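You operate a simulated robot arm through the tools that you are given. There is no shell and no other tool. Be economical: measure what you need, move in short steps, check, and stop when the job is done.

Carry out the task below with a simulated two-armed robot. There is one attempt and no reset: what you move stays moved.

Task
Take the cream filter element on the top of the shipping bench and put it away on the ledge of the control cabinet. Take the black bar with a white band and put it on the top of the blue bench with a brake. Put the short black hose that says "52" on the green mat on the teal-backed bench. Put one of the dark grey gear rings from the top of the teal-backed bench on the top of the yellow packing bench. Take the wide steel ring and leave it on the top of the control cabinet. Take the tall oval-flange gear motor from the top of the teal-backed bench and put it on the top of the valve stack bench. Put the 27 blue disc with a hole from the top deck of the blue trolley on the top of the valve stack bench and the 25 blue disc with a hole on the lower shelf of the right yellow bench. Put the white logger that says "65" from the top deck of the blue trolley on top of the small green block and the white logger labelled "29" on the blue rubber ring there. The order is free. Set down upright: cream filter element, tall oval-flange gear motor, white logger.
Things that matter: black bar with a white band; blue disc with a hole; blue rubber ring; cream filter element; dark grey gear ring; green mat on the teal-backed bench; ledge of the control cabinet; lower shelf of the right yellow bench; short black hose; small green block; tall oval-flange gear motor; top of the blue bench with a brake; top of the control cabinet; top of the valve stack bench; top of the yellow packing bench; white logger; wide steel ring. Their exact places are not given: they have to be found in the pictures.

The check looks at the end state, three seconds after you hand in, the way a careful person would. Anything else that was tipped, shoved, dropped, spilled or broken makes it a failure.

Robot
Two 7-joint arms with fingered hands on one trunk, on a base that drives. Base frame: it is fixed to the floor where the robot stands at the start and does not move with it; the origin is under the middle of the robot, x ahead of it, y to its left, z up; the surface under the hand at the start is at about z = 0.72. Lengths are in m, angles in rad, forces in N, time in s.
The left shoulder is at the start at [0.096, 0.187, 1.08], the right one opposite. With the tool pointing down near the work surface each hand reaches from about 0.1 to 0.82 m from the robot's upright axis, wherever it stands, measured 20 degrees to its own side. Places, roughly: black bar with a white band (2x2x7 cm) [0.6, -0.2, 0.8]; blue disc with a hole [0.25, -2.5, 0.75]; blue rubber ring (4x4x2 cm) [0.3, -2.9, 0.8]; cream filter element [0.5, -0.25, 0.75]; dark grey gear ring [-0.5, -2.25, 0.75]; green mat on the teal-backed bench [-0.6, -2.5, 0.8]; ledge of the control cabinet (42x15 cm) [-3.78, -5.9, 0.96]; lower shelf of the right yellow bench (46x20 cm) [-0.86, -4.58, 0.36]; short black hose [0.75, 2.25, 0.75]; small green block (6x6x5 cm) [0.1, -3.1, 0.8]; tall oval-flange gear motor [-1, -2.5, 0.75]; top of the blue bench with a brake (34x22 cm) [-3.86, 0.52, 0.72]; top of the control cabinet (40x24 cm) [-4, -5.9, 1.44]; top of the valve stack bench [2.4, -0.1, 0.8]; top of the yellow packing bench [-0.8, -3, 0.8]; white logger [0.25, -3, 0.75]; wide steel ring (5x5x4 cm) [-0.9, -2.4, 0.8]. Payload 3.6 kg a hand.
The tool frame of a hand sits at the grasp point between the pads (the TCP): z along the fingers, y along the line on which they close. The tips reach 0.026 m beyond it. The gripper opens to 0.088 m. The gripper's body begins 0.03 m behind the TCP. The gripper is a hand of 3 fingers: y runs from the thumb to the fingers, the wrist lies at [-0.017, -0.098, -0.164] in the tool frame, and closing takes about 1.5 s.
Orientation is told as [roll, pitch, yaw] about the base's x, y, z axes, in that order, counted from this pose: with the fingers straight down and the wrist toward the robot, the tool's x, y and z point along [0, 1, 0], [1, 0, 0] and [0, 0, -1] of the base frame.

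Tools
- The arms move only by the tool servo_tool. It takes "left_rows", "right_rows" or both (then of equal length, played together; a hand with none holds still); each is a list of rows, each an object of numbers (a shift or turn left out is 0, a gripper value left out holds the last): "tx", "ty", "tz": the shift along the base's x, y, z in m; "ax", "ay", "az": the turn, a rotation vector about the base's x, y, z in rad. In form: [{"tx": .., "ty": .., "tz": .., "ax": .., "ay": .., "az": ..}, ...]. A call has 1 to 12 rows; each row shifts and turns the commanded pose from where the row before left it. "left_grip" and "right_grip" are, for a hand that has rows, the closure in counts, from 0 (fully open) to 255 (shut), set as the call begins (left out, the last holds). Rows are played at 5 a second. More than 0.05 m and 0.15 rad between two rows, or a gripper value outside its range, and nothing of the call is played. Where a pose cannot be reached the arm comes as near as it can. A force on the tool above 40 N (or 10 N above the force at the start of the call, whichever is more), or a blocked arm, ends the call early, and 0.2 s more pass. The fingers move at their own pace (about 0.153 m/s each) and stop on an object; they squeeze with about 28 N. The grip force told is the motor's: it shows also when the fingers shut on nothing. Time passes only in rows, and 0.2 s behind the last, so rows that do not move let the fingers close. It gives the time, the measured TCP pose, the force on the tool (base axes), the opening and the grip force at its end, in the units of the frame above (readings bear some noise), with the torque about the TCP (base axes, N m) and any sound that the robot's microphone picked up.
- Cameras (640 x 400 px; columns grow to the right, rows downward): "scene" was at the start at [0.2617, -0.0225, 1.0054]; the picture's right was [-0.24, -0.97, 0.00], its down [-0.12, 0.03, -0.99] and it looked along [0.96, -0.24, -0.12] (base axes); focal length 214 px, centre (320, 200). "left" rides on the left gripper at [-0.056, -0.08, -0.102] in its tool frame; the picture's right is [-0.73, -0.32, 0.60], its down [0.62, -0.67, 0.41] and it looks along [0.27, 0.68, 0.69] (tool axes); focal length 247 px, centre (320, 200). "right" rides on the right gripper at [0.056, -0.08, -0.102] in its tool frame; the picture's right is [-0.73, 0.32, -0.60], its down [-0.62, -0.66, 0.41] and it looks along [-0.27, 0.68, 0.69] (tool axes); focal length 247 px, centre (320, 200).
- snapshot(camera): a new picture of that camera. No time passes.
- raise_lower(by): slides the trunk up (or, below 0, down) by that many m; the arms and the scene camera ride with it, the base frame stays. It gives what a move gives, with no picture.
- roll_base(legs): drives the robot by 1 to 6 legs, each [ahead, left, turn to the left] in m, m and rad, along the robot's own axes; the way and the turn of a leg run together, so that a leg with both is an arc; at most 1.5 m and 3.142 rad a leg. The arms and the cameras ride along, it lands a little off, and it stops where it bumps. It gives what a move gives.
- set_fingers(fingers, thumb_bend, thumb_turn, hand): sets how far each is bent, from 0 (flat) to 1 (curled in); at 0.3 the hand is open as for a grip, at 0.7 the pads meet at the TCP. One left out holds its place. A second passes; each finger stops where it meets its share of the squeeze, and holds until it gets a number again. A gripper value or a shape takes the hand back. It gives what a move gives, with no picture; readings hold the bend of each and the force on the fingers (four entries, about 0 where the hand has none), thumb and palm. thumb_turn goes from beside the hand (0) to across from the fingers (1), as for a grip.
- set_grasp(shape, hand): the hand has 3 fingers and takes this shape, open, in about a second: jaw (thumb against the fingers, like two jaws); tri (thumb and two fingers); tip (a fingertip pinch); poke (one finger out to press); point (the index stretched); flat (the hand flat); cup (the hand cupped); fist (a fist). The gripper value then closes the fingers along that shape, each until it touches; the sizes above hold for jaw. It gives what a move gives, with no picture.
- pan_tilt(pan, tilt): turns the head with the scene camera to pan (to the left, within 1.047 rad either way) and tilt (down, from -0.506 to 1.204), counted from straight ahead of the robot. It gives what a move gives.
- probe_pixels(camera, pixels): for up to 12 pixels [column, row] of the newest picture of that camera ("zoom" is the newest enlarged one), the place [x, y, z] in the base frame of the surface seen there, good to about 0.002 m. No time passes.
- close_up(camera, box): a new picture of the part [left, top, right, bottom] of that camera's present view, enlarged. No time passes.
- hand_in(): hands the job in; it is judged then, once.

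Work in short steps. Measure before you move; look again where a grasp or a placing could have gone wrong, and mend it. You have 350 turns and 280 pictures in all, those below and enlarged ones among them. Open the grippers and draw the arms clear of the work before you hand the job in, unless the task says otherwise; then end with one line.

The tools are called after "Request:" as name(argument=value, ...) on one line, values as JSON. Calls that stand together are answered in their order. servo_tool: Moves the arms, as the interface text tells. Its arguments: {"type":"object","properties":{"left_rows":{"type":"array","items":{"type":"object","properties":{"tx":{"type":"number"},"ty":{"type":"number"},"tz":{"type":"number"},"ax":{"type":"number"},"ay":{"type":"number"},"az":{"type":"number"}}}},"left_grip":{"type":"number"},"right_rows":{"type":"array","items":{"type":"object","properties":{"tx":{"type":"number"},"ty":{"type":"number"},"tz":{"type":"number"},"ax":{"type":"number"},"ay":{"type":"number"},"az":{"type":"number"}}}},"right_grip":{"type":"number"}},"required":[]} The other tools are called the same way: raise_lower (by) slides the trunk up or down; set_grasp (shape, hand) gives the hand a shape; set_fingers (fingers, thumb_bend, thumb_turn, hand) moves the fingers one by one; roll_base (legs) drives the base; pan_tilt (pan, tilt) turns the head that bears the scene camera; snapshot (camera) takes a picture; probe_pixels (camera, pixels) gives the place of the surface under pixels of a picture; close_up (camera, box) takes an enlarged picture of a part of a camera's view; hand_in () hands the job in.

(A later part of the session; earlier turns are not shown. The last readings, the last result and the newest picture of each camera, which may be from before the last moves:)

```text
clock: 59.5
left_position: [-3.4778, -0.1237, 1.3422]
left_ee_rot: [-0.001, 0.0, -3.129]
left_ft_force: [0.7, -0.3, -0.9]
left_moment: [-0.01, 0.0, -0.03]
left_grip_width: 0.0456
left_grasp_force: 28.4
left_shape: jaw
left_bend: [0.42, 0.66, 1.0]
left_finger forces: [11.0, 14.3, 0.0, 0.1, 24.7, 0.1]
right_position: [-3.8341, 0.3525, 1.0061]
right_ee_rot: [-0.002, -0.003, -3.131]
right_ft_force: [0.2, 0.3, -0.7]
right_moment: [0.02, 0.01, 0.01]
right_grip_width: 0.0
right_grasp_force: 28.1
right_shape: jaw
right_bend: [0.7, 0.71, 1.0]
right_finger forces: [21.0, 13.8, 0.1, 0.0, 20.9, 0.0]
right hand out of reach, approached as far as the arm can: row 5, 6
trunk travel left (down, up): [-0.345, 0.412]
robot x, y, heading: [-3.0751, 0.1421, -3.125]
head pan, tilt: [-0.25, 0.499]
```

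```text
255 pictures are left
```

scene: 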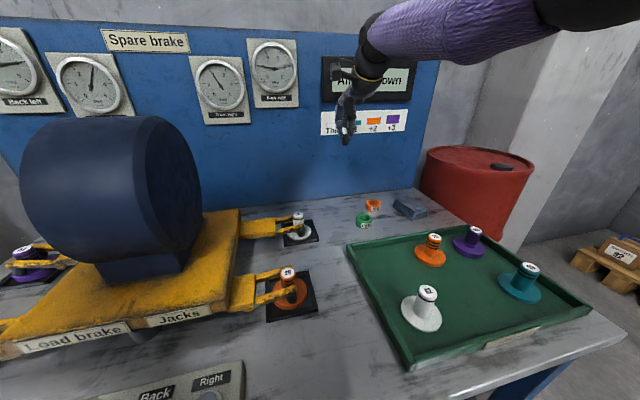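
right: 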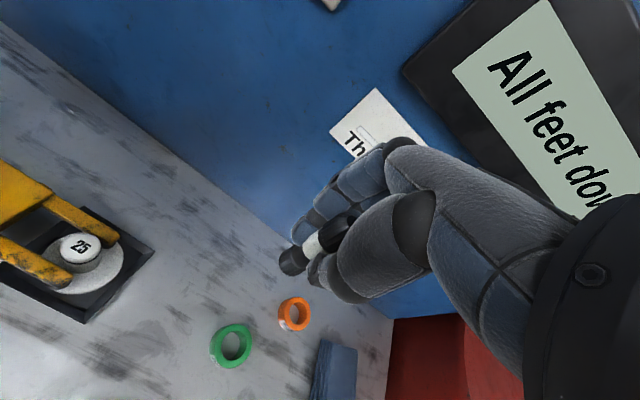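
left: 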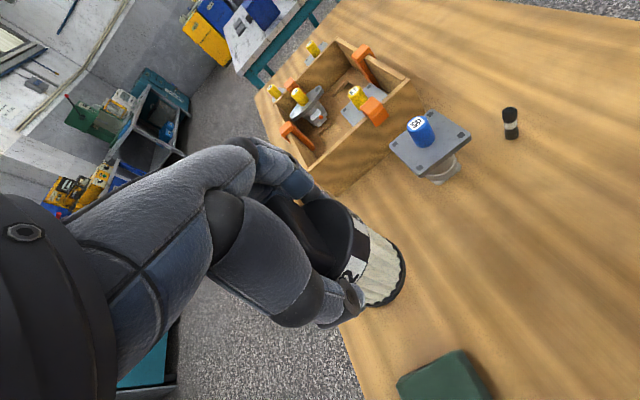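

The elbow is now clear above. The bar is over free bench at about (-3.834,0.353); I lower it in steps toward z~0.78.

Request:
servo_tool(right_rows=[{"tz": -0.05, "tx": 0.01}, {"tz": -0.05}, {"tz": -0.05}, {"tz": -0.04}, {}])

Request:
snapshot(camera="right")

Request:
close_up(camera="scene", box=[260, 40, 460, 260])

```text
refused: row 1 steps farther than a row can; nothing moved
```

```text
254 pictures are left
```

right: 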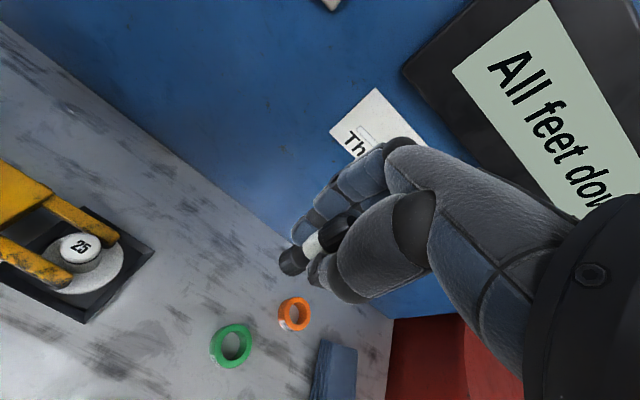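

```text
1.82 times, centred on (360, 150) of scene
```

zoom: 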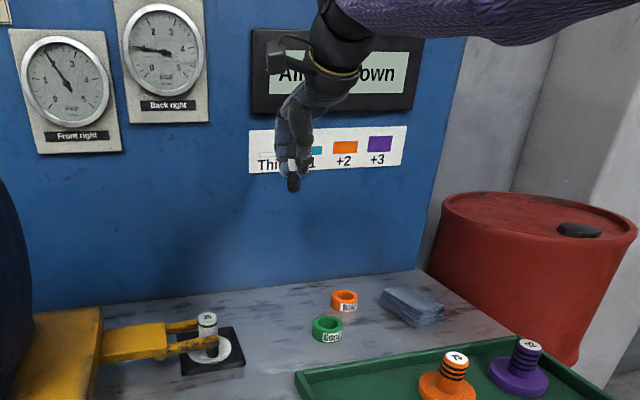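

I repeat the descent with rows within the limit.

Request:
servo_tool(right_rows=[{"tz": -0.045, "tx": 0.01}, {"tz": -0.048}, {"tz": -0.048}, {"tz": -0.045}, {}])

Request:
snapshot(camera="right")

```text
clock: 60.7
left_position: [-3.4781, -0.124, 1.341]
left_ee_rot: [0.0, -0.001, -3.129]
left_ft_force: [-0.6, 0.4, -1.2]
left_moment: [-0.05, 0.04, 0.02]
left_grip_width: 0.0455
left_grasp_force: 27.8
left_shape: jaw
left_bend: [0.42, 0.66, 1.0]
left_finger forces: [11.0, 14.3, 0.0, 0.0, 24.7, 0.0]
right_position: [-3.7988, 0.3607, 0.828]
right_ee_rot: [-0.002, -0.001, -3.131]
right_ft_force: [0.6, 0.1, -1.3]
right_moment: [0.01, -0.02, 0.0]
right_grip_width: 0.0
right_grasp_force: 27.4
right_shape: jaw
right_bend: [0.7, 0.71, 1.0]
right_finger forces: [21.2, 13.9, 0.1, 0.1, 20.8, 0.0]
right hand out of reach, approached as far as the arm can: row 2, 3, 4
trunk travel left (down, up): [-0.345, 0.412]
robot x, y, heading: [-3.073, 0.1368, -3.13]
head pan, tilt: [-0.25, 0.499]
```

```text
252 pictures are left
```

right: 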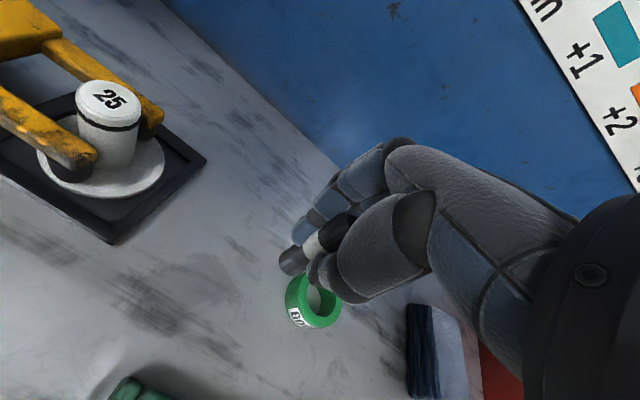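

The reach is limited with the trunk raised, and the bar is close to the "Good" tag. I shift 3 cm left, then lower by the trunk.

Request:
servo_tool(right_rows=[{"ty": -0.035}, {}])

Request:
raise_lower(by=-0.045)

Request:
snapshot(camera="right")

```text
clock: 61.3
left_position: [-3.4814, -0.1236, 1.341]
left_ee_rot: [0.002, 0.002, -3.129]
left_ft_force: [0.0, -0.5, -1.8]
left_moment: [0.0, -0.02, 0.0]
left_grip_width: 0.0454
left_grasp_force: 27.8
left_shape: jaw
left_bend: [0.42, 0.66, 1.0]
left_finger forces: [11.0, 14.3, 0.0, 0.0, 24.8, 0.0]
right_position: [-3.7951, 0.3258, 0.8279]
right_ee_rot: [-0.003, -0.003, -3.13]
right_ft_force: [0.9, 0.3, -0.8]
right_moment: [-0.01, 0.02, 0.0]
right_grip_width: 0.0
right_grasp_force: 27.9
right_shape: jaw
right_bend: [0.7, 0.71, 1.0]
right_finger forces: [25.5, 16.6, 0.0, 0.1, 21.1, 0.0]
right hand out of reach, approached as far as the arm can: row 1
trunk travel left (down, up): [-0.345, 0.412]
robot x, y, heading: [-3.0717, 0.1391, -3.128]
head pan, tilt: [-0.25, 0.499]
```

```text
clock: 62.1
left_position: [-3.4806, -0.1245, 1.2968]
left_ee_rot: [0.001, -0.001, -3.13]
left_ft_force: [-0.5, -0.1, -0.7]
left_moment: [0.04, -0.05, -0.02]
left_grip_width: 0.0454
left_grasp_force: 28.1
left_shape: jaw
left_bend: [0.42, 0.66, 1.0]
left_finger forces: [10.9, 14.5, 0.1, 0.0, 24.7, 0.1]
right_position: [-3.7917, 0.3259, 0.7859]
right_ee_rot: [-0.002, -0.004, -3.13]
right_ft_force: [-0.3, 0.1, -0.6]
right_moment: [0.0, -0.02, -0.01]
right_grip_width: 0.0
right_grasp_force: 27.8
right_shape: jaw
right_bend: [0.7, 0.71, 1.0]
right_finger forces: [25.8, 16.6, 0.1, 0.0, 21.4, 0.1]
trunk travel left (down, up): [-0.3, 0.457]
robot x, y, heading: [-3.0716, 0.1426, -3.131]
head pan, tilt: [-0.25, 0.499]
```

```text
251 pictures are left
```

right: 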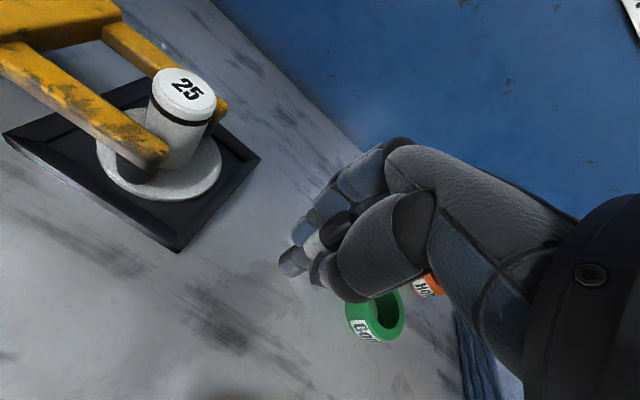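

To get well inside the region I raise the hand a little, bring the trunk back to its starting height for better reach, then extend.

Request:
servo_tool(right_rows=[{"tz": 0.045}, {"tz": 0.045}, {}])

Request:
raise_lower(by=-0.075)

Request:
servo_tool(right_rows=[{"tx": -0.035}, {"tx": -0.035, "ty": 0.015}, {"ty": 0.015}, {}])

Request:
snapshot(camera="right")

```text
clock: 63.0
left_position: [-3.4808, -0.1245, 1.2963]
left_ee_rot: [0.001, 0.003, -3.129]
left_ft_force: [-0.2, 0.4, -0.9]
left_moment: [0.0, 0.01, 0.0]
left_grip_width: 0.0456
left_grasp_force: 27.9
left_shape: jaw
left_bend: [0.42, 0.66, 1.0]
left_finger forces: [11.0, 14.6, 0.1, 0.0, 24.7, 0.0]
right_position: [-3.7912, 0.3237, 0.8777]
right_ee_rot: [-0.002, -0.002, -3.129]
right_ft_force: [-0.2, 0.5, -1.4]
right_moment: [-0.02, 0.04, -0.01]
right_grip_width: 0.0
right_grasp_force: 28.2
right_shape: jaw
right_bend: [0.7, 0.71, 1.0]
right_finger forces: [26.5, 17.1, 0.0, 0.1, 21.4, 0.0]
trunk travel left (down, up): [-0.3, 0.457]
robot x, y, heading: [-3.0748, 0.1416, -3.131]
head pan, tilt: [-0.25, 0.499]
```

```text
clock: 64.1
left_position: [-3.4794, -0.1237, 1.2212]
left_ee_rot: [0.0, -0.002, -3.129]
left_ft_force: [0.3, -0.3, -1.7]
left_moment: [-0.03, 0.01, 0.02]
left_grip_width: 0.0453
left_grasp_force: 27.5
left_shape: jaw
left_bend: [0.42, 0.66, 1.0]
left_finger forces: [11.0, 14.4, 0.0, 0.0, 24.7, 0.1]
right_position: [-3.7921, 0.3251, 0.8008]
right_ee_rot: [-0.001, -0.003, -3.131]
right_ft_force: [-1.0, -0.2, -0.9]
right_moment: [0.0, 0.01, 0.0]
right_grip_width: 0.0004
right_grasp_force: 28.0
right_shape: jaw
right_bend: [0.7, 0.71, 1.0]
right_finger forces: [26.5, 17.1, 0.0, 0.0, 21.5, 0.0]
trunk travel left (down, up): [-0.225, 0.532]
robot x, y, heading: [-3.0789, 0.1439, -3.128]
head pan, tilt: [-0.25, 0.499]
```

```text
clock: 65.1
left_position: [-3.4791, -0.1242, 1.22]
left_ee_rot: [0.0, 0.0, -3.129]
left_ft_force: [0.3, 0.5, -1.4]
left_moment: [0.01, -0.02, -0.02]
left_grip_width: 0.0457
left_grasp_force: 28.3
left_shape: jaw
left_bend: [0.42, 0.66, 1.0]
left_finger forces: [11.0, 14.5, 0.0, 0.1, 24.7, 0.0]
right_position: [-3.8629, 0.3569, 0.8026]
right_ee_rot: [-0.002, -0.005, -3.129]
right_ft_force: [0.1, -0.2, -1.3]
right_moment: [-0.02, 0.0, -0.02]
right_grip_width: 0.0
right_grasp_force: 28.2
right_shape: jaw
right_bend: [0.7, 0.71, 1.0]
right_finger forces: [26.6, 19.0, 0.1, 0.0, 22.3, 0.0]
trunk travel left (down, up): [-0.225, 0.532]
robot x, y, heading: [-3.0756, 0.1393, -3.135]
head pan, tilt: [-0.25, 0.499]
```

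```text
250 pictures are left
```

right: 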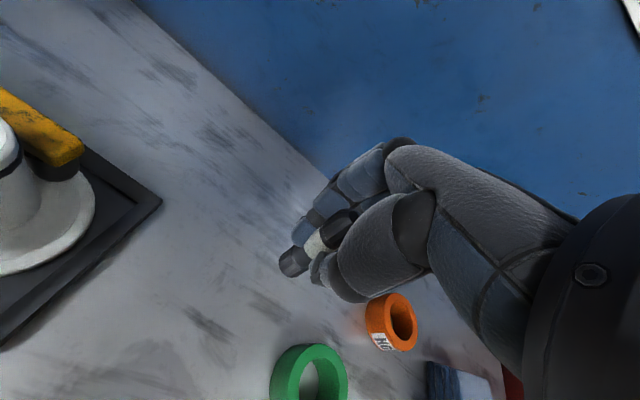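

Now at (-3.863,0.357), clear of both tags. I lower 0.036 m and then open.

Request:
servo_tool(right_rows=[{"tz": -0.02}, {"tz": -0.012}, {"tz": -0.005}, {}])

Request:
snapshot(camera="right")

```text
clock: 66.1
left_position: [-3.4796, -0.1245, 1.2207]
left_ee_rot: [-0.001, 0.001, -3.128]
left_ft_force: [-0.3, 0.1, -1.2]
left_moment: [-0.01, 0.01, 0.02]
left_grip_width: 0.0456
left_grasp_force: 28.4
left_shape: jaw
left_bend: [0.42, 0.66, 1.0]
left_finger forces: [10.9, 14.5, 0.0, 0.0, 24.8, 0.1]
right_position: [-3.855, 0.3547, 0.7653]
right_ee_rot: [-0.002, -0.004, -3.128]
right_ft_force: [0.4, 0.9, 1.1]
right_moment: [0.04, 0.03, 0.04]
right_grip_width: 0.0
right_grasp_force: 27.9
right_shape: jaw
right_bend: [0.7, 0.72, 1.0]
right_finger forces: [26.5, 18.9, 0.1, 0.1, 22.5, 0.1]
right hand out of reach, approached as far as the arm can: row 1, 3
trunk travel left (down, up): [-0.225, 0.532]
robot x, y, heading: [-3.0729, 0.1423, -3.131]
head pan, tilt: [-0.25, 0.499]
```

```text
249 pictures are left
```

right: 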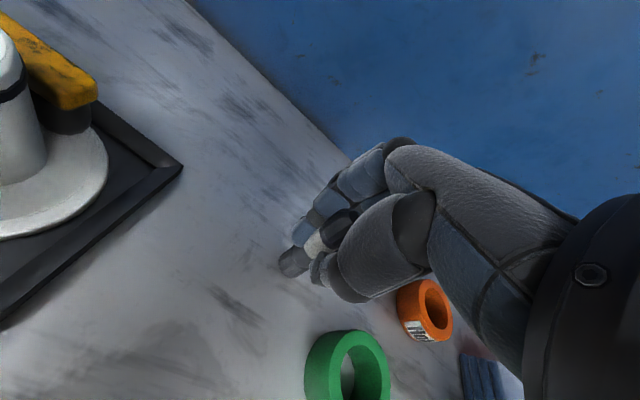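

The force shows contact with the bench. I open the right hand in stages.

Request:
servo_tool(right_rows=[{}, {}, {}], right_grip=150)

Request:
servo_tool(right_rows=[{}, {}, {}, {}], right_grip=0)

Request:
snapshot(camera="right")

```text
clock: 66.9
left_position: [-3.4798, -0.1247, 1.2208]
left_ee_rot: [0.0, 0.002, -3.13]
left_ft_force: [1.4, -0.2, -2.2]
left_moment: [-0.01, 0.01, 0.03]
left_grip_width: 0.0453
left_grasp_force: 27.9
left_shape: jaw
left_bend: [0.42, 0.66, 1.0]
left_finger forces: [10.9, 14.5, 0.0, 0.0, 24.8, 0.1]
right_position: [-3.8546, 0.355, 0.7657]
right_ee_rot: [-0.003, -0.001, -3.13]
right_ft_force: [0.0, 0.3, 0.5]
right_moment: [-0.01, -0.02, 0.01]
right_grip_width: 0.0356
right_grasp_force: 0.1
right_shape: jaw
right_bend: [0.47, 0.71, 1.0]
right_finger forces: [0.0, 0.1, 0.1, 0.0, 0.1, 0.1]
trunk travel left (down, up): [-0.225, 0.532]
robot x, y, heading: [-3.0738, 0.143, -3.128]
head pan, tilt: [-0.25, 0.499]
```

```text
clock: 67.9
left_position: [-3.4806, -0.1235, 1.22]
left_ee_rot: [0.0, 0.001, -3.128]
left_ft_force: [0.2, -0.8, -1.9]
left_moment: [0.01, -0.02, 0.01]
left_grip_width: 0.0456
left_grasp_force: 28.2
left_shape: jaw
left_bend: [0.42, 0.66, 1.0]
left_finger forces: [10.9, 14.5, 0.0, 0.1, 24.7, 0.0]
right_position: [-3.8554, 0.3558, 0.7652]
right_ee_rot: [-0.002, -0.003, -3.13]
right_ft_force: [0.5, -0.6, 0.3]
right_moment: [0.0, -0.01, -0.02]
right_grip_width: 0.0879
right_grasp_force: 0.1
right_shape: jaw
right_bend: [0.3, 0.3, 0.98]
right_finger forces: [0.1, 0.0, 0.0, 0.1, 0.1, 0.1]
trunk travel left (down, up): [-0.225, 0.532]
robot x, y, heading: [-3.0724, 0.1405, -3.127]
head pan, tilt: [-0.25, 0.499]
```

```text
248 pictures are left
```

right: 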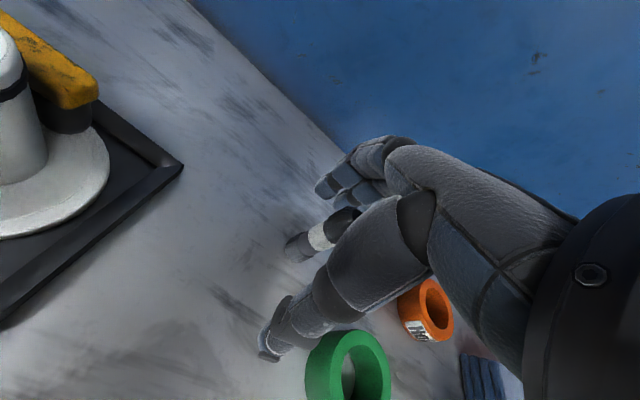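

The bar stands by itself. I lift the right hand straight up and pull it back.

Request:
servo_tool(right_rows=[{"tz": 0.03}, {"tz": 0.04}, {"tz": 0.05}, {"tz": 0.05}, {"tz": 0.05}, {"tx": 0.05}, {"tx": 0.05}, {"tx": 0.05}, {"tx": 0.05}, {"tx": 0.05}, {"ty": 0.04}, {"ty": 0.04}])

Request:
roll_base(legs=[[-0.7, 0, 0]])

Request:
pan_tilt(pan=0, tilt=0.35)

Request:
snapshot(camera="scene")

```text
clock: 70.5
left_position: [-3.4801, -0.1244, 1.2211]
left_ee_rot: [-0.001, 0.001, -3.129]
left_ft_force: [-0.1, 0.1, -0.7]
left_moment: [0.03, 0.02, -0.03]
left_grip_width: 0.0455
left_grasp_force: 27.7
left_shape: jaw
left_bend: [0.42, 0.66, 1.0]
left_finger forces: [10.8, 14.5, 0.0, 0.0, 24.7, 0.1]
right_position: [-3.6059, 0.4366, 0.9855]
right_ee_rot: [-0.003, -0.001, -3.127]
right_ft_force: [0.4, 0.5, 0.1]
right_moment: [-0.01, 0.01, -0.02]
right_grip_width: 0.0877
right_grasp_force: 0.1
right_shape: jaw
right_bend: [0.3, 0.3, 0.97]
right_finger forces: [0.0, 0.1, 0.0, 0.1, 0.0, 0.1]
trunk travel left (down, up): [-0.225, 0.532]
robot x, y, heading: [-3.0751, 0.1404, -3.126]
head pan, tilt: [-0.25, 0.499]
```

```text
clock: 74.4
left_position: [-2.7624, -0.1159, 1.2208]
left_ee_rot: [0.0, -0.001, -3.112]
left_ft_force: [-0.3, -0.6, -1.2]
left_moment: [0.01, 0.01, -0.01]
left_grip_width: 0.0457
left_grasp_force: 28.0
left_shape: jaw
left_bend: [0.42, 0.66, 1.0]
left_finger forces: [10.8, 14.5, 0.0, 0.0, 24.7, 0.0]
right_position: [-2.8984, 0.4412, 0.9851]
right_ee_rot: [-0.001, -0.002, -3.113]
right_ft_force: [0.2, 0.0, -0.4]
right_moment: [0.05, 0.0, 0.0]
right_grip_width: 0.0878
right_grasp_force: 0.0
right_shape: jaw
right_bend: [0.3, 0.3, 0.97]
right_finger forces: [0.1, 0.0, 0.0, 0.0, 0.0, 0.0]
trunk travel left (down, up): [-0.225, 0.532]
robot x, y, heading: [-2.3594, 0.1539, -3.109]
head pan, tilt: [-0.25, 0.499]
```

```text
clock: 75.1
left_position: [-2.7628, -0.116, 1.2206]
left_ee_rot: [0.0, 0.003, -3.112]
left_ft_force: [-0.5, -0.7, -0.7]
left_moment: [-0.02, -0.03, 0.02]
left_grip_width: 0.0457
left_grasp_force: 28.3
left_shape: jaw
left_bend: [0.42, 0.66, 1.0]
left_finger forces: [10.8, 14.6, 0.0, 0.0, 24.7, 0.0]
right_position: [-2.8989, 0.4418, 0.9853]
right_ee_rot: [-0.002, -0.001, -3.111]
right_ft_force: [0.1, 0.1, -0.4]
right_moment: [-0.01, 0.0, -0.01]
right_grip_width: 0.088
right_grasp_force: 0.1
right_shape: jaw
right_bend: [0.3, 0.3, 0.97]
right_finger forces: [0.0, 0.0, 0.0, 0.0, 0.0, 0.0]
trunk travel left (down, up): [-0.225, 0.532]
robot x, y, heading: [-2.365, 0.1536, -3.115]
head pan, tilt: [0.0, 0.351]
```

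```text
247 pictures are left
```

scene: 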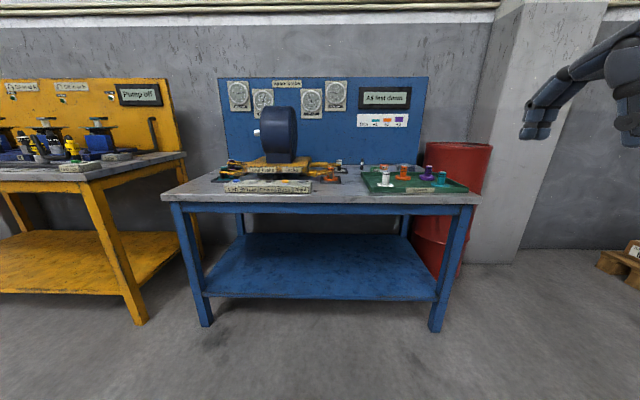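

Bar is in place. I turn left to face -y and look for the route to the teal bench and the cabinet.

Request:
roll_base(legs=[[0, 0, 1.55]])

Request:
snapshot(camera="scene")

Request:
pan_tilt(pan=0.9, tilt=0.3)

Request:
snapshot(camera="scene")

```text
clock: 79.3
left_position: [-2.1032, -0.2551, 1.2203]
left_ee_rot: [-0.001, 0.002, -1.575]
left_ft_force: [-0.2, -0.2, -2.1]
left_moment: [0.01, -0.02, 0.03]
left_grip_width: 0.0451
left_grasp_force: 27.8
left_shape: jaw
left_bend: [0.42, 0.67, 1.0]
left_finger forces: [10.9, 14.4, 0.0, 0.0, 24.4, 0.0]
right_position: [-2.6647, -0.3731, 0.9845]
right_ee_rot: [-0.001, -0.003, -1.574]
right_ft_force: [-0.2, -1.0, 0.6]
right_moment: [0.0, -0.01, 0.01]
right_grip_width: 0.0878
right_grasp_force: 0.1
right_shape: jaw
right_bend: [0.3, 0.3, 0.97]
right_finger forces: [0.0, 0.0, 0.0, 0.1, 0.0, 0.0]
trunk travel left (down, up): [-0.225, 0.532]
robot x, y, heading: [-2.3607, 0.1565, -1.573]
head pan, tilt: [0.0, 0.351]
```

```text
246 pictures are left
```

scene: 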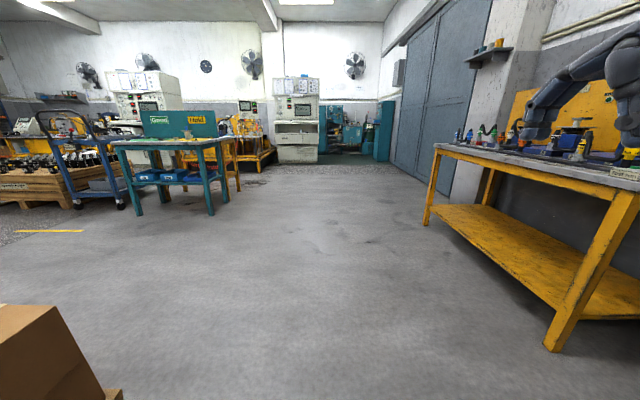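

```text
clock: 80.5
left_position: [-2.1047, -0.254, 1.2207]
left_ee_rot: [0.0, 0.001, -1.575]
left_ft_force: [-0.3, -0.3, -1.6]
left_moment: [-0.01, -0.02, 0.03]
left_grip_width: 0.0452
left_grasp_force: 27.8
left_shape: jaw
left_bend: [0.42, 0.67, 1.0]
left_finger forces: [10.9, 14.3, 0.0, 0.1, 24.5, 0.1]
right_position: [-2.6655, -0.3721, 0.9844]
right_ee_rot: [-0.002, -0.001, -1.574]
right_ft_force: [0.3, -1.1, 0.3]
right_moment: [-0.01, 0.02, -0.01]
right_grip_width: 0.0877
right_grasp_force: 0.1
right_shape: jaw
right_bend: [0.3, 0.3, 0.97]
right_finger forces: [0.1, 0.1, 0.0, 0.0, 0.0, 0.0]
trunk travel left (down, up): [-0.225, 0.532]
robot x, y, heading: [-2.3627, 0.1527, -1.576]
head pan, tilt: [0.901, 0.3]
```

```text
245 pictures are left
```

scene: 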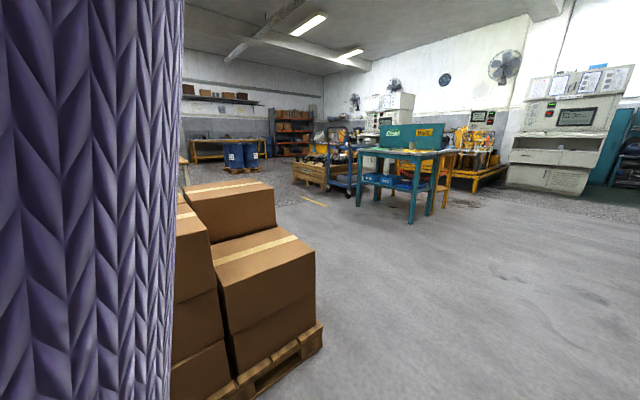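

I look straight ahead enlarged to identify the control cabinet around (300-400,120).

Request:
pan_tilt(pan=-0.1, tilt=0.1)

Request:
close_up(camera="scene", box=[220, 110, 440, 250])

Request:
snapshot(camera="scene")

```text
clock: 81.8
left_position: [-2.1029, -0.2537, 1.2195]
left_ee_rot: [0.0, 0.001, -1.573]
left_ft_force: [-0.1, -0.7, -1.6]
left_moment: [-0.02, 0.01, 0.01]
left_grip_width: 0.0454
left_grasp_force: 27.9
left_shape: jaw
left_bend: [0.42, 0.67, 1.0]
left_finger forces: [10.8, 14.4, 0.0, 0.0, 24.3, 0.0]
right_position: [-2.6656, -0.3737, 0.9836]
right_ee_rot: [-0.003, -0.003, -1.574]
right_ft_force: [0.3, -0.3, 0.4]
right_moment: [0.0, 0.01, -0.02]
right_grip_width: 0.0877
right_grasp_force: 0.1
right_shape: jaw
right_bend: [0.3, 0.3, 0.97]
right_finger forces: [0.0, 0.0, 0.0, 0.1, 0.0, 0.1]
trunk travel left (down, up): [-0.225, 0.532]
robot x, y, heading: [-2.3646, 0.1535, -1.575]
head pan, tilt: [-0.099, 0.099]
```

```text
2.86 times, centred on (330, 180) of scene
```

zoom: 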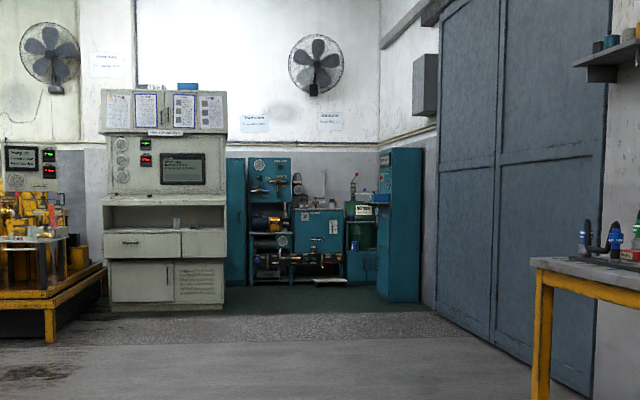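

```text
243 pictures are left
```

scene: 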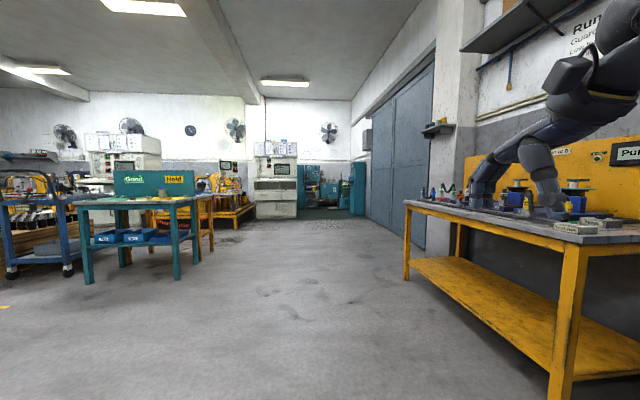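

The teal cabinet at zoom (400,220) has a side ledge at (378,198), matching the given place. I probe it, the teal-backed bench and others.

Request:
probe_pixels(camera="zoom", pixels=[[400, 155], [375, 201], [400, 250], [385, 292], [340, 230], [365, 245], [160, 200], [400, 151]])

Request:
probe_pixels(camera="scene", pixels=[[80, 203], [200, 198], [145, 185], [175, 278], [90, 285], [70, 270], [230, 225], [275, 215], [210, 248], [405, 270]])

```text
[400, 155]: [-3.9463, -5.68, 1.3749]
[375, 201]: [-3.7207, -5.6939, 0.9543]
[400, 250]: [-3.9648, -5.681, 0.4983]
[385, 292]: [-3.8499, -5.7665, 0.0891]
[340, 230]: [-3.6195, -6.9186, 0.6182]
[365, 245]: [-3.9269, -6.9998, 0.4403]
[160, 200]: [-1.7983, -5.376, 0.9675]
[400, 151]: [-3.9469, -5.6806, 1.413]
```

```text
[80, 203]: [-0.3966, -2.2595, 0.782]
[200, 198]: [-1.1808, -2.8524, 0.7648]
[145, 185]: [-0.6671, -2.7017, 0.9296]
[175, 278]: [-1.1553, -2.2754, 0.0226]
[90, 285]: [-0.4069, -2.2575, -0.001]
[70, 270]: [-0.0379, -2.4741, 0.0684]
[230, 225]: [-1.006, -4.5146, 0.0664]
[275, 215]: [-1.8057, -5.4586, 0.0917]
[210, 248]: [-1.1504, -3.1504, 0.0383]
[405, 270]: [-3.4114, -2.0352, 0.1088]
```

The cabinet is confirmed. Next the wide steel ring on the teal-backed bench (front edge y≈-2.24). I drive 1.45 m ahead and 1.6 m to the left, then look.

Request:
roll_base(legs=[[1.45, 0, 0], [0, 1.5, 0]])

Request:
pan_tilt(pan=0, tilt=0.4)

Request:
snapshot(camera="scene")

```text
clock: 95.9
left_position: [-0.6764, -1.7448, 1.221]
left_ee_rot: [0.0, 0.001, -1.548]
left_ft_force: [-0.5, 0.3, -1.4]
left_moment: [-0.01, -0.01, -0.02]
left_grip_width: 0.0454
left_grasp_force: 27.7
left_shape: jaw
left_bend: [0.42, 0.67, 1.0]
left_finger forces: [10.8, 14.5, 0.0, 0.0, 24.4, 0.1]
right_position: [-1.2347, -1.8773, 0.9844]
right_ee_rot: [-0.002, -0.001, -1.549]
right_ft_force: [0.1, 0.1, -0.5]
right_moment: [-0.01, 0.03, 0.01]
right_grip_width: 0.0876
right_grasp_force: 0.1
right_shape: jaw
right_bend: [0.3, 0.3, 0.97]
right_finger forces: [0.0, 0.0, 0.1, 0.0, 0.0, 0.0]
trunk travel left (down, up): [-0.225, 0.532]
robot x, y, heading: [-0.9453, -1.3415, -1.55]
head pan, tilt: [-0.099, 0.099]
```

```text
clock: 96.7
left_position: [-0.6764, -1.7438, 1.2202]
left_ee_rot: [-0.001, 0.001, -1.548]
left_ft_force: [-0.9, 0.4, -0.4]
left_moment: [0.03, 0.0, -0.01]
left_grip_width: 0.0453
left_grasp_force: 27.5
left_shape: jaw
left_bend: [0.42, 0.67, 1.0]
left_finger forces: [10.7, 14.5, 0.1, 0.0, 24.4, 0.1]
right_position: [-1.2355, -1.8769, 0.9835]
right_ee_rot: [-0.001, -0.003, -1.549]
right_ft_force: [-0.1, -0.2, 0.3]
right_moment: [-0.02, 0.03, -0.01]
right_grip_width: 0.0879
right_grasp_force: 0.0
right_shape: jaw
right_bend: [0.3, 0.3, 0.97]
right_finger forces: [0.0, 0.0, 0.1, 0.0, 0.1, 0.0]
trunk travel left (down, up): [-0.225, 0.532]
robot x, y, heading: [-0.9472, -1.3415, -1.546]
head pan, tilt: [0.0, 0.4]
```

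```text
242 pictures are left
```

scene: 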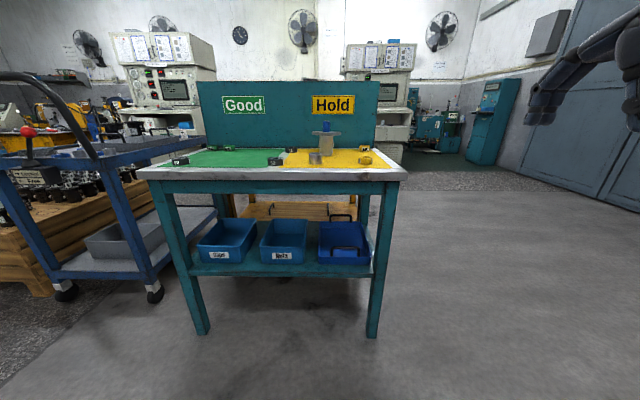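

The teal bench is ahead, with green and yellow mats. I zoom on its top.

Request:
close_up(camera="scene", box=[135, 75, 415, 185])

Request:
pan_tilt(pan=0, tilt=0.4)

```text
2.29 times, centred on (275, 130) of scene
```

zoom: 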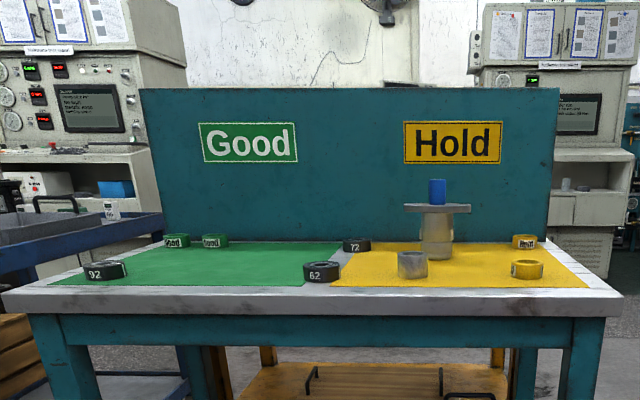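

```text
clock: 97.3
left_position: [-0.6767, -1.7435, 1.2204]
left_ee_rot: [0.001, 0.003, -1.547]
left_ft_force: [-0.5, 0.5, -1.5]
left_moment: [-0.02, 0.0, 0.01]
left_grip_width: 0.0457
left_grasp_force: 28.1
left_shape: jaw
left_bend: [0.42, 0.67, 1.0]
left_finger forces: [10.8, 14.5, 0.1, 0.0, 24.5, 0.1]
right_position: [-1.2355, -1.8772, 0.9845]
right_ee_rot: [-0.002, -0.003, -1.55]
right_ft_force: [0.0, -0.4, -0.1]
right_moment: [-0.02, -0.02, 0.01]
right_grip_width: 0.0877
right_grasp_force: 0.1
right_shape: jaw
right_bend: [0.3, 0.3, 0.97]
right_finger forces: [0.1, 0.1, 0.0, 0.0, 0.0, 0.0]
trunk travel left (down, up): [-0.225, 0.532]
robot x, y, heading: [-0.9452, -1.3431, -1.547]
head pan, tilt: [0.0, 0.4]
```

The steel ring is at zoom (412,263), the motor at (437,220), gear rings "72" (356,245), "62" (322,272), "92" (105,271). I probe them.

Request:
probe_pixels(camera="zoom", pixels=[[412, 257], [412, 276], [398, 265], [427, 265], [437, 209], [437, 230], [437, 190], [356, 241], [322, 266], [105, 265], [320, 300], [527, 270]])

```text
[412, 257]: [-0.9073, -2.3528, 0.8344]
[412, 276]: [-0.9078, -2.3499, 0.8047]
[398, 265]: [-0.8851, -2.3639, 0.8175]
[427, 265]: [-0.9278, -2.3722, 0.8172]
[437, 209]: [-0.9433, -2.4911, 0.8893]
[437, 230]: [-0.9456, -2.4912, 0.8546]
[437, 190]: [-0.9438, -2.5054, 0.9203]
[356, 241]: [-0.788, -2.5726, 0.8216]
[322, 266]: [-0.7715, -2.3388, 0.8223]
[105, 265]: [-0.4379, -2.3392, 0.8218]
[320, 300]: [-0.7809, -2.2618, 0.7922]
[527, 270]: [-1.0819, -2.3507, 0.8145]
```

Ring centre ≈(-0.907,-2.372), top ~0.84, table ~0.80. I drive to about (-0.70,-1.82) for the right hand.

Request:
roll_base(legs=[[0, 0.24, -0.024], [0.46, 0, 0]])

Request:
pan_tilt(pan=-0.3, tilt=0.6)

Request:
snapshot(camera="scene")

Request:
snapshot(camera="right")

```text
clock: 101.5
left_position: [-0.4518, -2.2103, 1.2202]
left_ee_rot: [0.0, 0.003, -1.587]
left_ft_force: [0.2, 0.5, -0.6]
left_moment: [0.04, 0.0, -0.01]
left_grip_width: 0.0452
left_grasp_force: 28.3
left_shape: jaw
left_bend: [0.42, 0.67, 1.0]
left_finger forces: [10.7, 14.4, 0.0, 0.0, 24.5, 0.0]
right_position: [-1.014, -2.3193, 0.9835]
right_ee_rot: [-0.001, -0.003, -1.588]
right_ft_force: [0.6, 0.0, 0.1]
right_moment: [-0.02, -0.01, 0.03]
right_grip_width: 0.0878
right_grasp_force: 0.0
right_shape: jaw
right_bend: [0.3, 0.3, 0.97]
right_finger forces: [0.1, 0.1, 0.1, 0.0, 0.1, 0.1]
trunk travel left (down, up): [-0.225, 0.532]
robot x, y, heading: [-0.7021, -1.7969, -1.584]
head pan, tilt: [0.0, 0.4]
```

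```text
clock: 102.3
left_position: [-0.4497, -2.2099, 1.2197]
left_ee_rot: [0.002, 0.002, -1.587]
left_ft_force: [-0.1, -0.5, -1.9]
left_moment: [-0.02, -0.01, 0.03]
left_grip_width: 0.0451
left_grasp_force: 28.5
left_shape: jaw
left_bend: [0.42, 0.67, 1.0]
left_finger forces: [10.8, 14.4, 0.0, 0.1, 24.5, 0.2]
right_position: [-1.0134, -2.3191, 0.9838]
right_ee_rot: [-0.003, -0.002, -1.59]
right_ft_force: [-0.5, -0.3, 0.0]
right_moment: [0.0, 0.01, -0.03]
right_grip_width: 0.0881
right_grasp_force: 0.0
right_shape: jaw
right_bend: [0.3, 0.3, 0.97]
right_finger forces: [0.1, 0.1, 0.0, 0.0, 0.1, 0.0]
trunk travel left (down, up): [-0.225, 0.532]
robot x, y, heading: [-0.7046, -1.7957, -1.59]
head pan, tilt: [-0.3, 0.6]
```

```text
240 pictures are left
```

scene: 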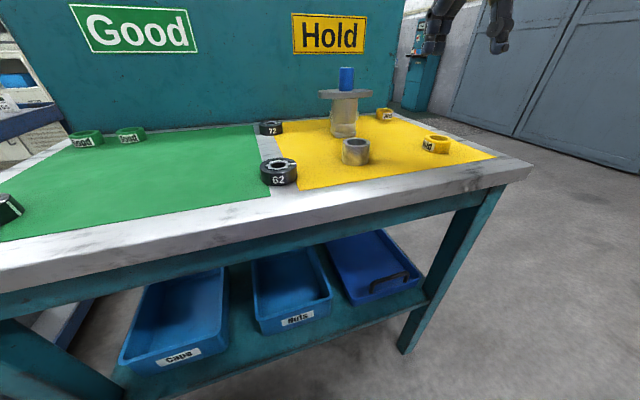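

```text
239 pictures are left
```

right: 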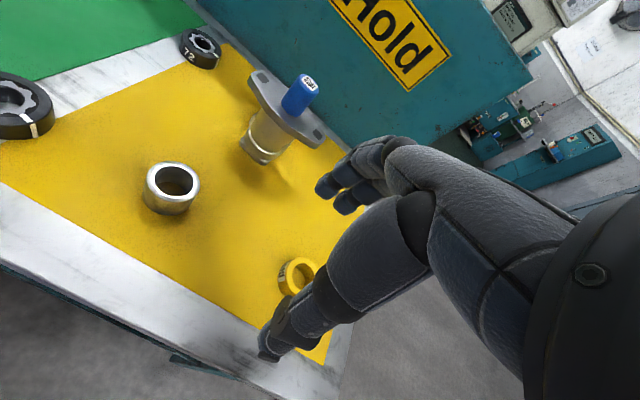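

I probe the ring's rim and motor plate in the hand view.

Request:
probe_pixels(camera="right", pixels=[[152, 185], [193, 178], [172, 166], [172, 200], [165, 212], [262, 75], [318, 140], [248, 100], [290, 95], [262, 155], [252, 115], [300, 130]])

```text
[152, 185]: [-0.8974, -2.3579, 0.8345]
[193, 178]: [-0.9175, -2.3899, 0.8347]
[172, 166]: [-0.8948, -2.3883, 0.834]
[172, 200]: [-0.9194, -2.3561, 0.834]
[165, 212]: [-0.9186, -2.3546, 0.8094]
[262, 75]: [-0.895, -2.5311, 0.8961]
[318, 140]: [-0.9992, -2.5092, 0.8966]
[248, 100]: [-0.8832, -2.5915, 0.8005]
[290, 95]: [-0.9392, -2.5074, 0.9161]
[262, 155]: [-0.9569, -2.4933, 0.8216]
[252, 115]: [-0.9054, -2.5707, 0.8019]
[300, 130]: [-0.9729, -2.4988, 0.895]
```

I move over the ring at (-0.907,-2.372) with the hand partly closed to keep off the motor, stopping at z 0.90.

Request:
servo_tool(right_rows=[{"tx": 0.035, "ty": -0.018}, {"tx": 0.035, "ty": -0.018}, {"tx": 0.036, "ty": -0.018}, {"tz": -0.045}, {"tz": -0.038}, {}], right_grip=55)

Request:
snapshot(camera="right")

```text
clock: 103.7
left_position: [-0.4508, -2.208, 1.2217]
left_ee_rot: [-0.002, 0.003, -1.588]
left_ft_force: [0.3, -0.1, -1.6]
left_moment: [0.02, 0.0, 0.03]
left_grip_width: 0.045
left_grasp_force: 28.0
left_shape: jaw
left_bend: [0.42, 0.67, 1.0]
left_finger forces: [10.7, 14.5, 0.0, 0.0, 24.5, 0.1]
right_position: [-0.9086, -2.3718, 0.9017]
right_ee_rot: [-0.001, -0.002, -1.588]
right_ft_force: [0.4, 0.2, -0.2]
right_moment: [0.0, -0.01, 0.03]
right_grip_width: 0.0695
right_grasp_force: 0.0
right_shape: jaw
right_bend: [0.33, 0.48, 0.99]
right_finger forces: [0.1, 0.0, 0.1, 0.0, 0.0, 0.0]
trunk travel left (down, up): [-0.225, 0.532]
robot x, y, heading: [-0.7024, -1.7978, -1.587]
head pan, tilt: [-0.3, 0.6]
```

```text
238 pictures are left
```

right: 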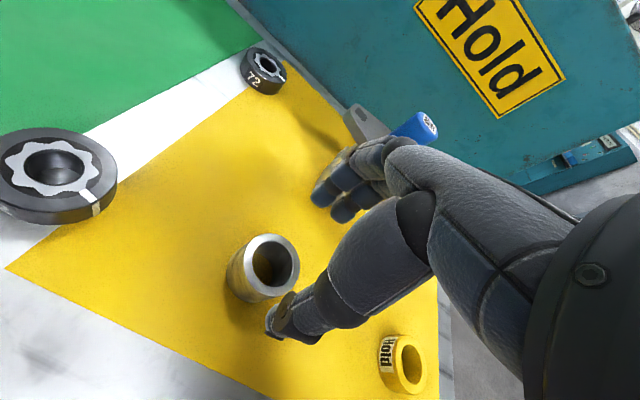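

I probe the knuckles' reach toward the motor plate before descending.

Request:
probe_pixels(camera="right", pixels=[[370, 150], [395, 145], [345, 170], [322, 190], [385, 150], [360, 120], [278, 240], [245, 270], [290, 265]])

```text
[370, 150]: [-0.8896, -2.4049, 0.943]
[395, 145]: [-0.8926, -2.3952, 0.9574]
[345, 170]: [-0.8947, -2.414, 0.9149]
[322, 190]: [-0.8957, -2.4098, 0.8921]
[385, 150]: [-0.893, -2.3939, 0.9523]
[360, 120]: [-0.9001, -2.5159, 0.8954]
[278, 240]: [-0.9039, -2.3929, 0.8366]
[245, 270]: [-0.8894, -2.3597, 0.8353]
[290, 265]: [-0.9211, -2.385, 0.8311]
```

Knuckles stay near y -2.43, clear of the motor. I descend to z 0.831 and close.

Request:
servo_tool(right_rows=[{"tz": -0.035}, {"tz": -0.025}, {"tz": -0.011}, {}])

Request:
servo_tool(right_rows=[{}, {}, {}, {}, {}, {}, {}, {}], right_grip=255)

Request:
servo_tool(right_rows=[{"tz": 0.03}, {"tz": 0.05}, {"tz": 0.05}, {"tz": 0.05}, {"ty": 0.03, "tz": 0.03}, {"ty": 0.04}, {}])

Request:
snapshot(camera="right")

```text
clock: 104.7
left_position: [-0.4495, -2.2082, 1.2202]
left_ee_rot: [0.0, 0.002, -1.588]
left_ft_force: [-0.9, -0.2, -1.5]
left_moment: [-0.01, 0.0, 0.01]
left_grip_width: 0.045
left_grasp_force: 28.1
left_shape: jaw
left_bend: [0.42, 0.67, 1.0]
left_finger forces: [10.8, 14.6, 0.1, 0.0, 24.5, 0.0]
right_position: [-0.9086, -2.3735, 0.8292]
right_ee_rot: [-0.001, -0.002, -1.587]
right_ft_force: [0.5, 0.3, 0.6]
right_moment: [-0.02, 0.0, -0.02]
right_grip_width: 0.0691
right_grasp_force: 0.1
right_shape: jaw
right_bend: [0.33, 0.48, 0.99]
right_finger forces: [0.0, 0.0, 0.0, 0.0, 0.0, 0.0]
trunk travel left (down, up): [-0.225, 0.532]
robot x, y, heading: [-0.7021, -1.7951, -1.585]
head pan, tilt: [-0.3, 0.6]
```

```text
clock: 106.5
left_position: [-0.4508, -2.21, 1.2209]
left_ee_rot: [0.001, 0.001, -1.588]
left_ft_force: [0.9, 0.0, -0.9]
left_moment: [0.01, -0.01, 0.0]
left_grip_width: 0.0453
left_grasp_force: 28.1
left_shape: jaw
left_bend: [0.42, 0.67, 1.0]
left_finger forces: [10.7, 14.4, 0.0, 0.0, 24.5, 0.0]
right_position: [-0.9089, -2.3729, 0.8307]
right_ee_rot: [-0.002, -0.001, -1.588]
right_ft_force: [0.2, 0.5, 0.3]
right_moment: [-0.03, -0.07, -0.01]
right_grip_width: 0.035
right_grasp_force: 28.2
right_shape: jaw
right_bend: [0.59, 0.6, 1.0]
right_finger forces: [21.4, 6.7, 0.0, 0.1, 27.5, 0.1]
trunk travel left (down, up): [-0.225, 0.532]
robot x, y, heading: [-0.7059, -1.7973, -1.59]
head pan, tilt: [-0.3, 0.6]
```

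```text
clock: 108.1
left_position: [-0.4511, -2.2101, 1.2208]
left_ee_rot: [0.0, 0.002, -1.587]
left_ft_force: [0.5, -0.1, -1.2]
left_moment: [0.04, 0.02, -0.03]
left_grip_width: 0.0454
left_grasp_force: 27.9
left_shape: jaw
left_bend: [0.42, 0.67, 1.0]
left_finger forces: [10.7, 14.6, 0.0, 0.0, 24.5, 0.0]
right_position: [-0.91, -2.3034, 1.0406]
right_ee_rot: [-0.003, 0.0, -1.588]
right_ft_force: [-0.6, 0.9, -2.2]
right_moment: [-0.03, 0.01, -0.03]
right_grip_width: 0.0345
right_grasp_force: 27.9
right_shape: jaw
right_bend: [0.59, 0.6, 1.0]
right_finger forces: [20.4, 7.5, 0.0, 0.0, 26.9, 0.0]
trunk travel left (down, up): [-0.225, 0.532]
robot x, y, heading: [-0.7027, -1.7953, -1.59]
head pan, tilt: [-0.3, 0.6]
```

```text
237 pictures are left
```

right: 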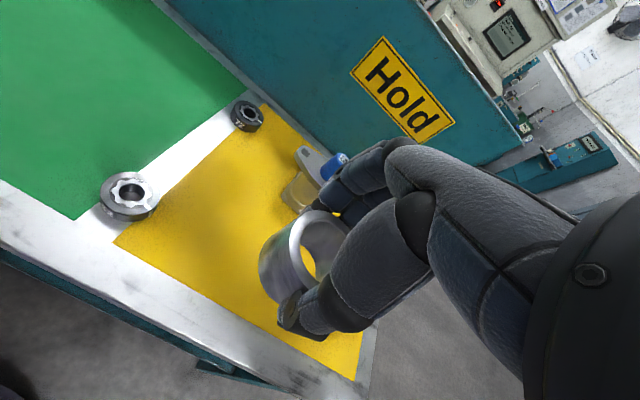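

I look closely at how the ring is held.

Request:
close_up(camera="right", box=[220, 120, 440, 360])

Request:
close_up(camera="scene", box=[260, 0, 520, 140])

```text
1.67 times, centred on (330, 240) of right
```

zoom: 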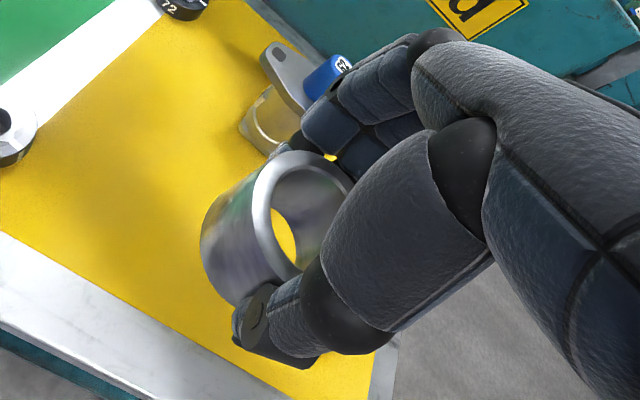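

```text
2.46 times, centred on (390, 70) of scene
```

zoom: 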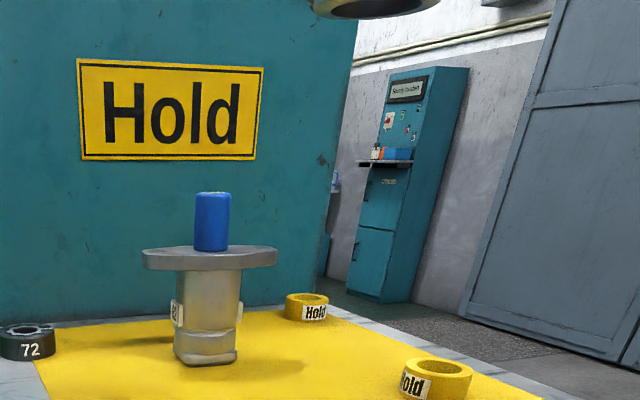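

The ring is held level enough. I back away, shift right to x≈-2.7 and head down toward the cabinet, then look.

Request:
roll_base(legs=[[-0.5, 0, 0.02], [0, -1.0, 0], [0, -1.0, 0], [1.5, 0, 0]])

Request:
pan_tilt(pan=-0.2, tilt=0.3)

Request:
snapshot(camera="scene")

```text
clock: 127.8
left_position: [-2.4488, -3.2148, 1.2204]
left_ee_rot: [0.001, 0.001, -1.572]
left_ft_force: [0.3, -0.1, -1.4]
left_moment: [-0.03, -0.01, 0.01]
left_grip_width: 0.0449
left_grasp_force: 27.8
left_shape: jaw
left_bend: [0.42, 0.67, 1.0]
left_finger forces: [10.5, 14.5, 0.1, 0.0, 24.5, 0.0]
right_position: [-2.9056, -3.3185, 1.041]
right_ee_rot: [-0.002, -0.001, -1.572]
right_ft_force: [-0.2, -0.5, -2.1]
right_moment: [0.0, 0.01, -0.02]
right_grip_width: 0.0347
right_grasp_force: 27.6
right_shape: jaw
right_bend: [0.59, 0.6, 1.0]
right_finger forces: [20.5, 7.6, 0.0, 0.0, 27.0, 0.0]
trunk travel left (down, up): [-0.225, 0.532]
robot x, y, heading: [-2.7107, -2.8035, -1.57]
head pan, tilt: [-0.3, 0.6]
```

```text
clock: 128.6
left_position: [-2.449, -3.2146, 1.2203]
left_ee_rot: [0.003, 0.002, -1.57]
left_ft_force: [0.7, 0.0, -2.5]
left_moment: [0.0, 0.01, 0.01]
left_grip_width: 0.0451
left_grasp_force: 28.2
left_shape: jaw
left_bend: [0.42, 0.67, 1.0]
left_finger forces: [10.7, 14.6, 0.1, 0.1, 24.6, 0.1]
right_position: [-2.9059, -3.3169, 1.0411]
right_ee_rot: [-0.002, -0.002, -1.572]
right_ft_force: [0.5, 1.0, -1.1]
right_moment: [-0.02, -0.03, -0.03]
right_grip_width: 0.0348
right_grasp_force: 27.9
right_shape: jaw
right_bend: [0.59, 0.6, 1.0]
right_finger forces: [20.5, 7.5, 0.0, 0.0, 26.8, 0.0]
trunk travel left (down, up): [-0.225, 0.532]
robot x, y, heading: [-2.706, -2.8062, -1.571]
head pan, tilt: [-0.201, 0.3]
```

```text
234 pictures are left
```

scene: 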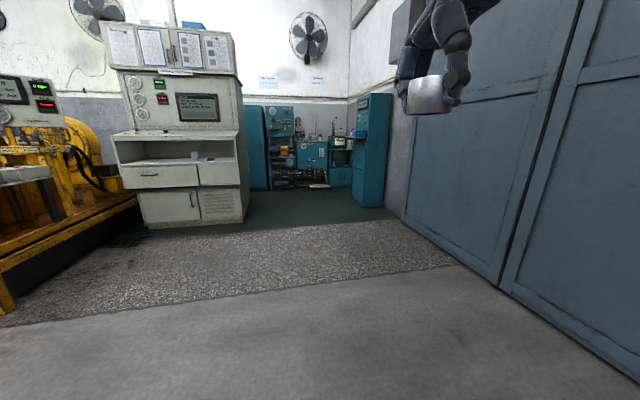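

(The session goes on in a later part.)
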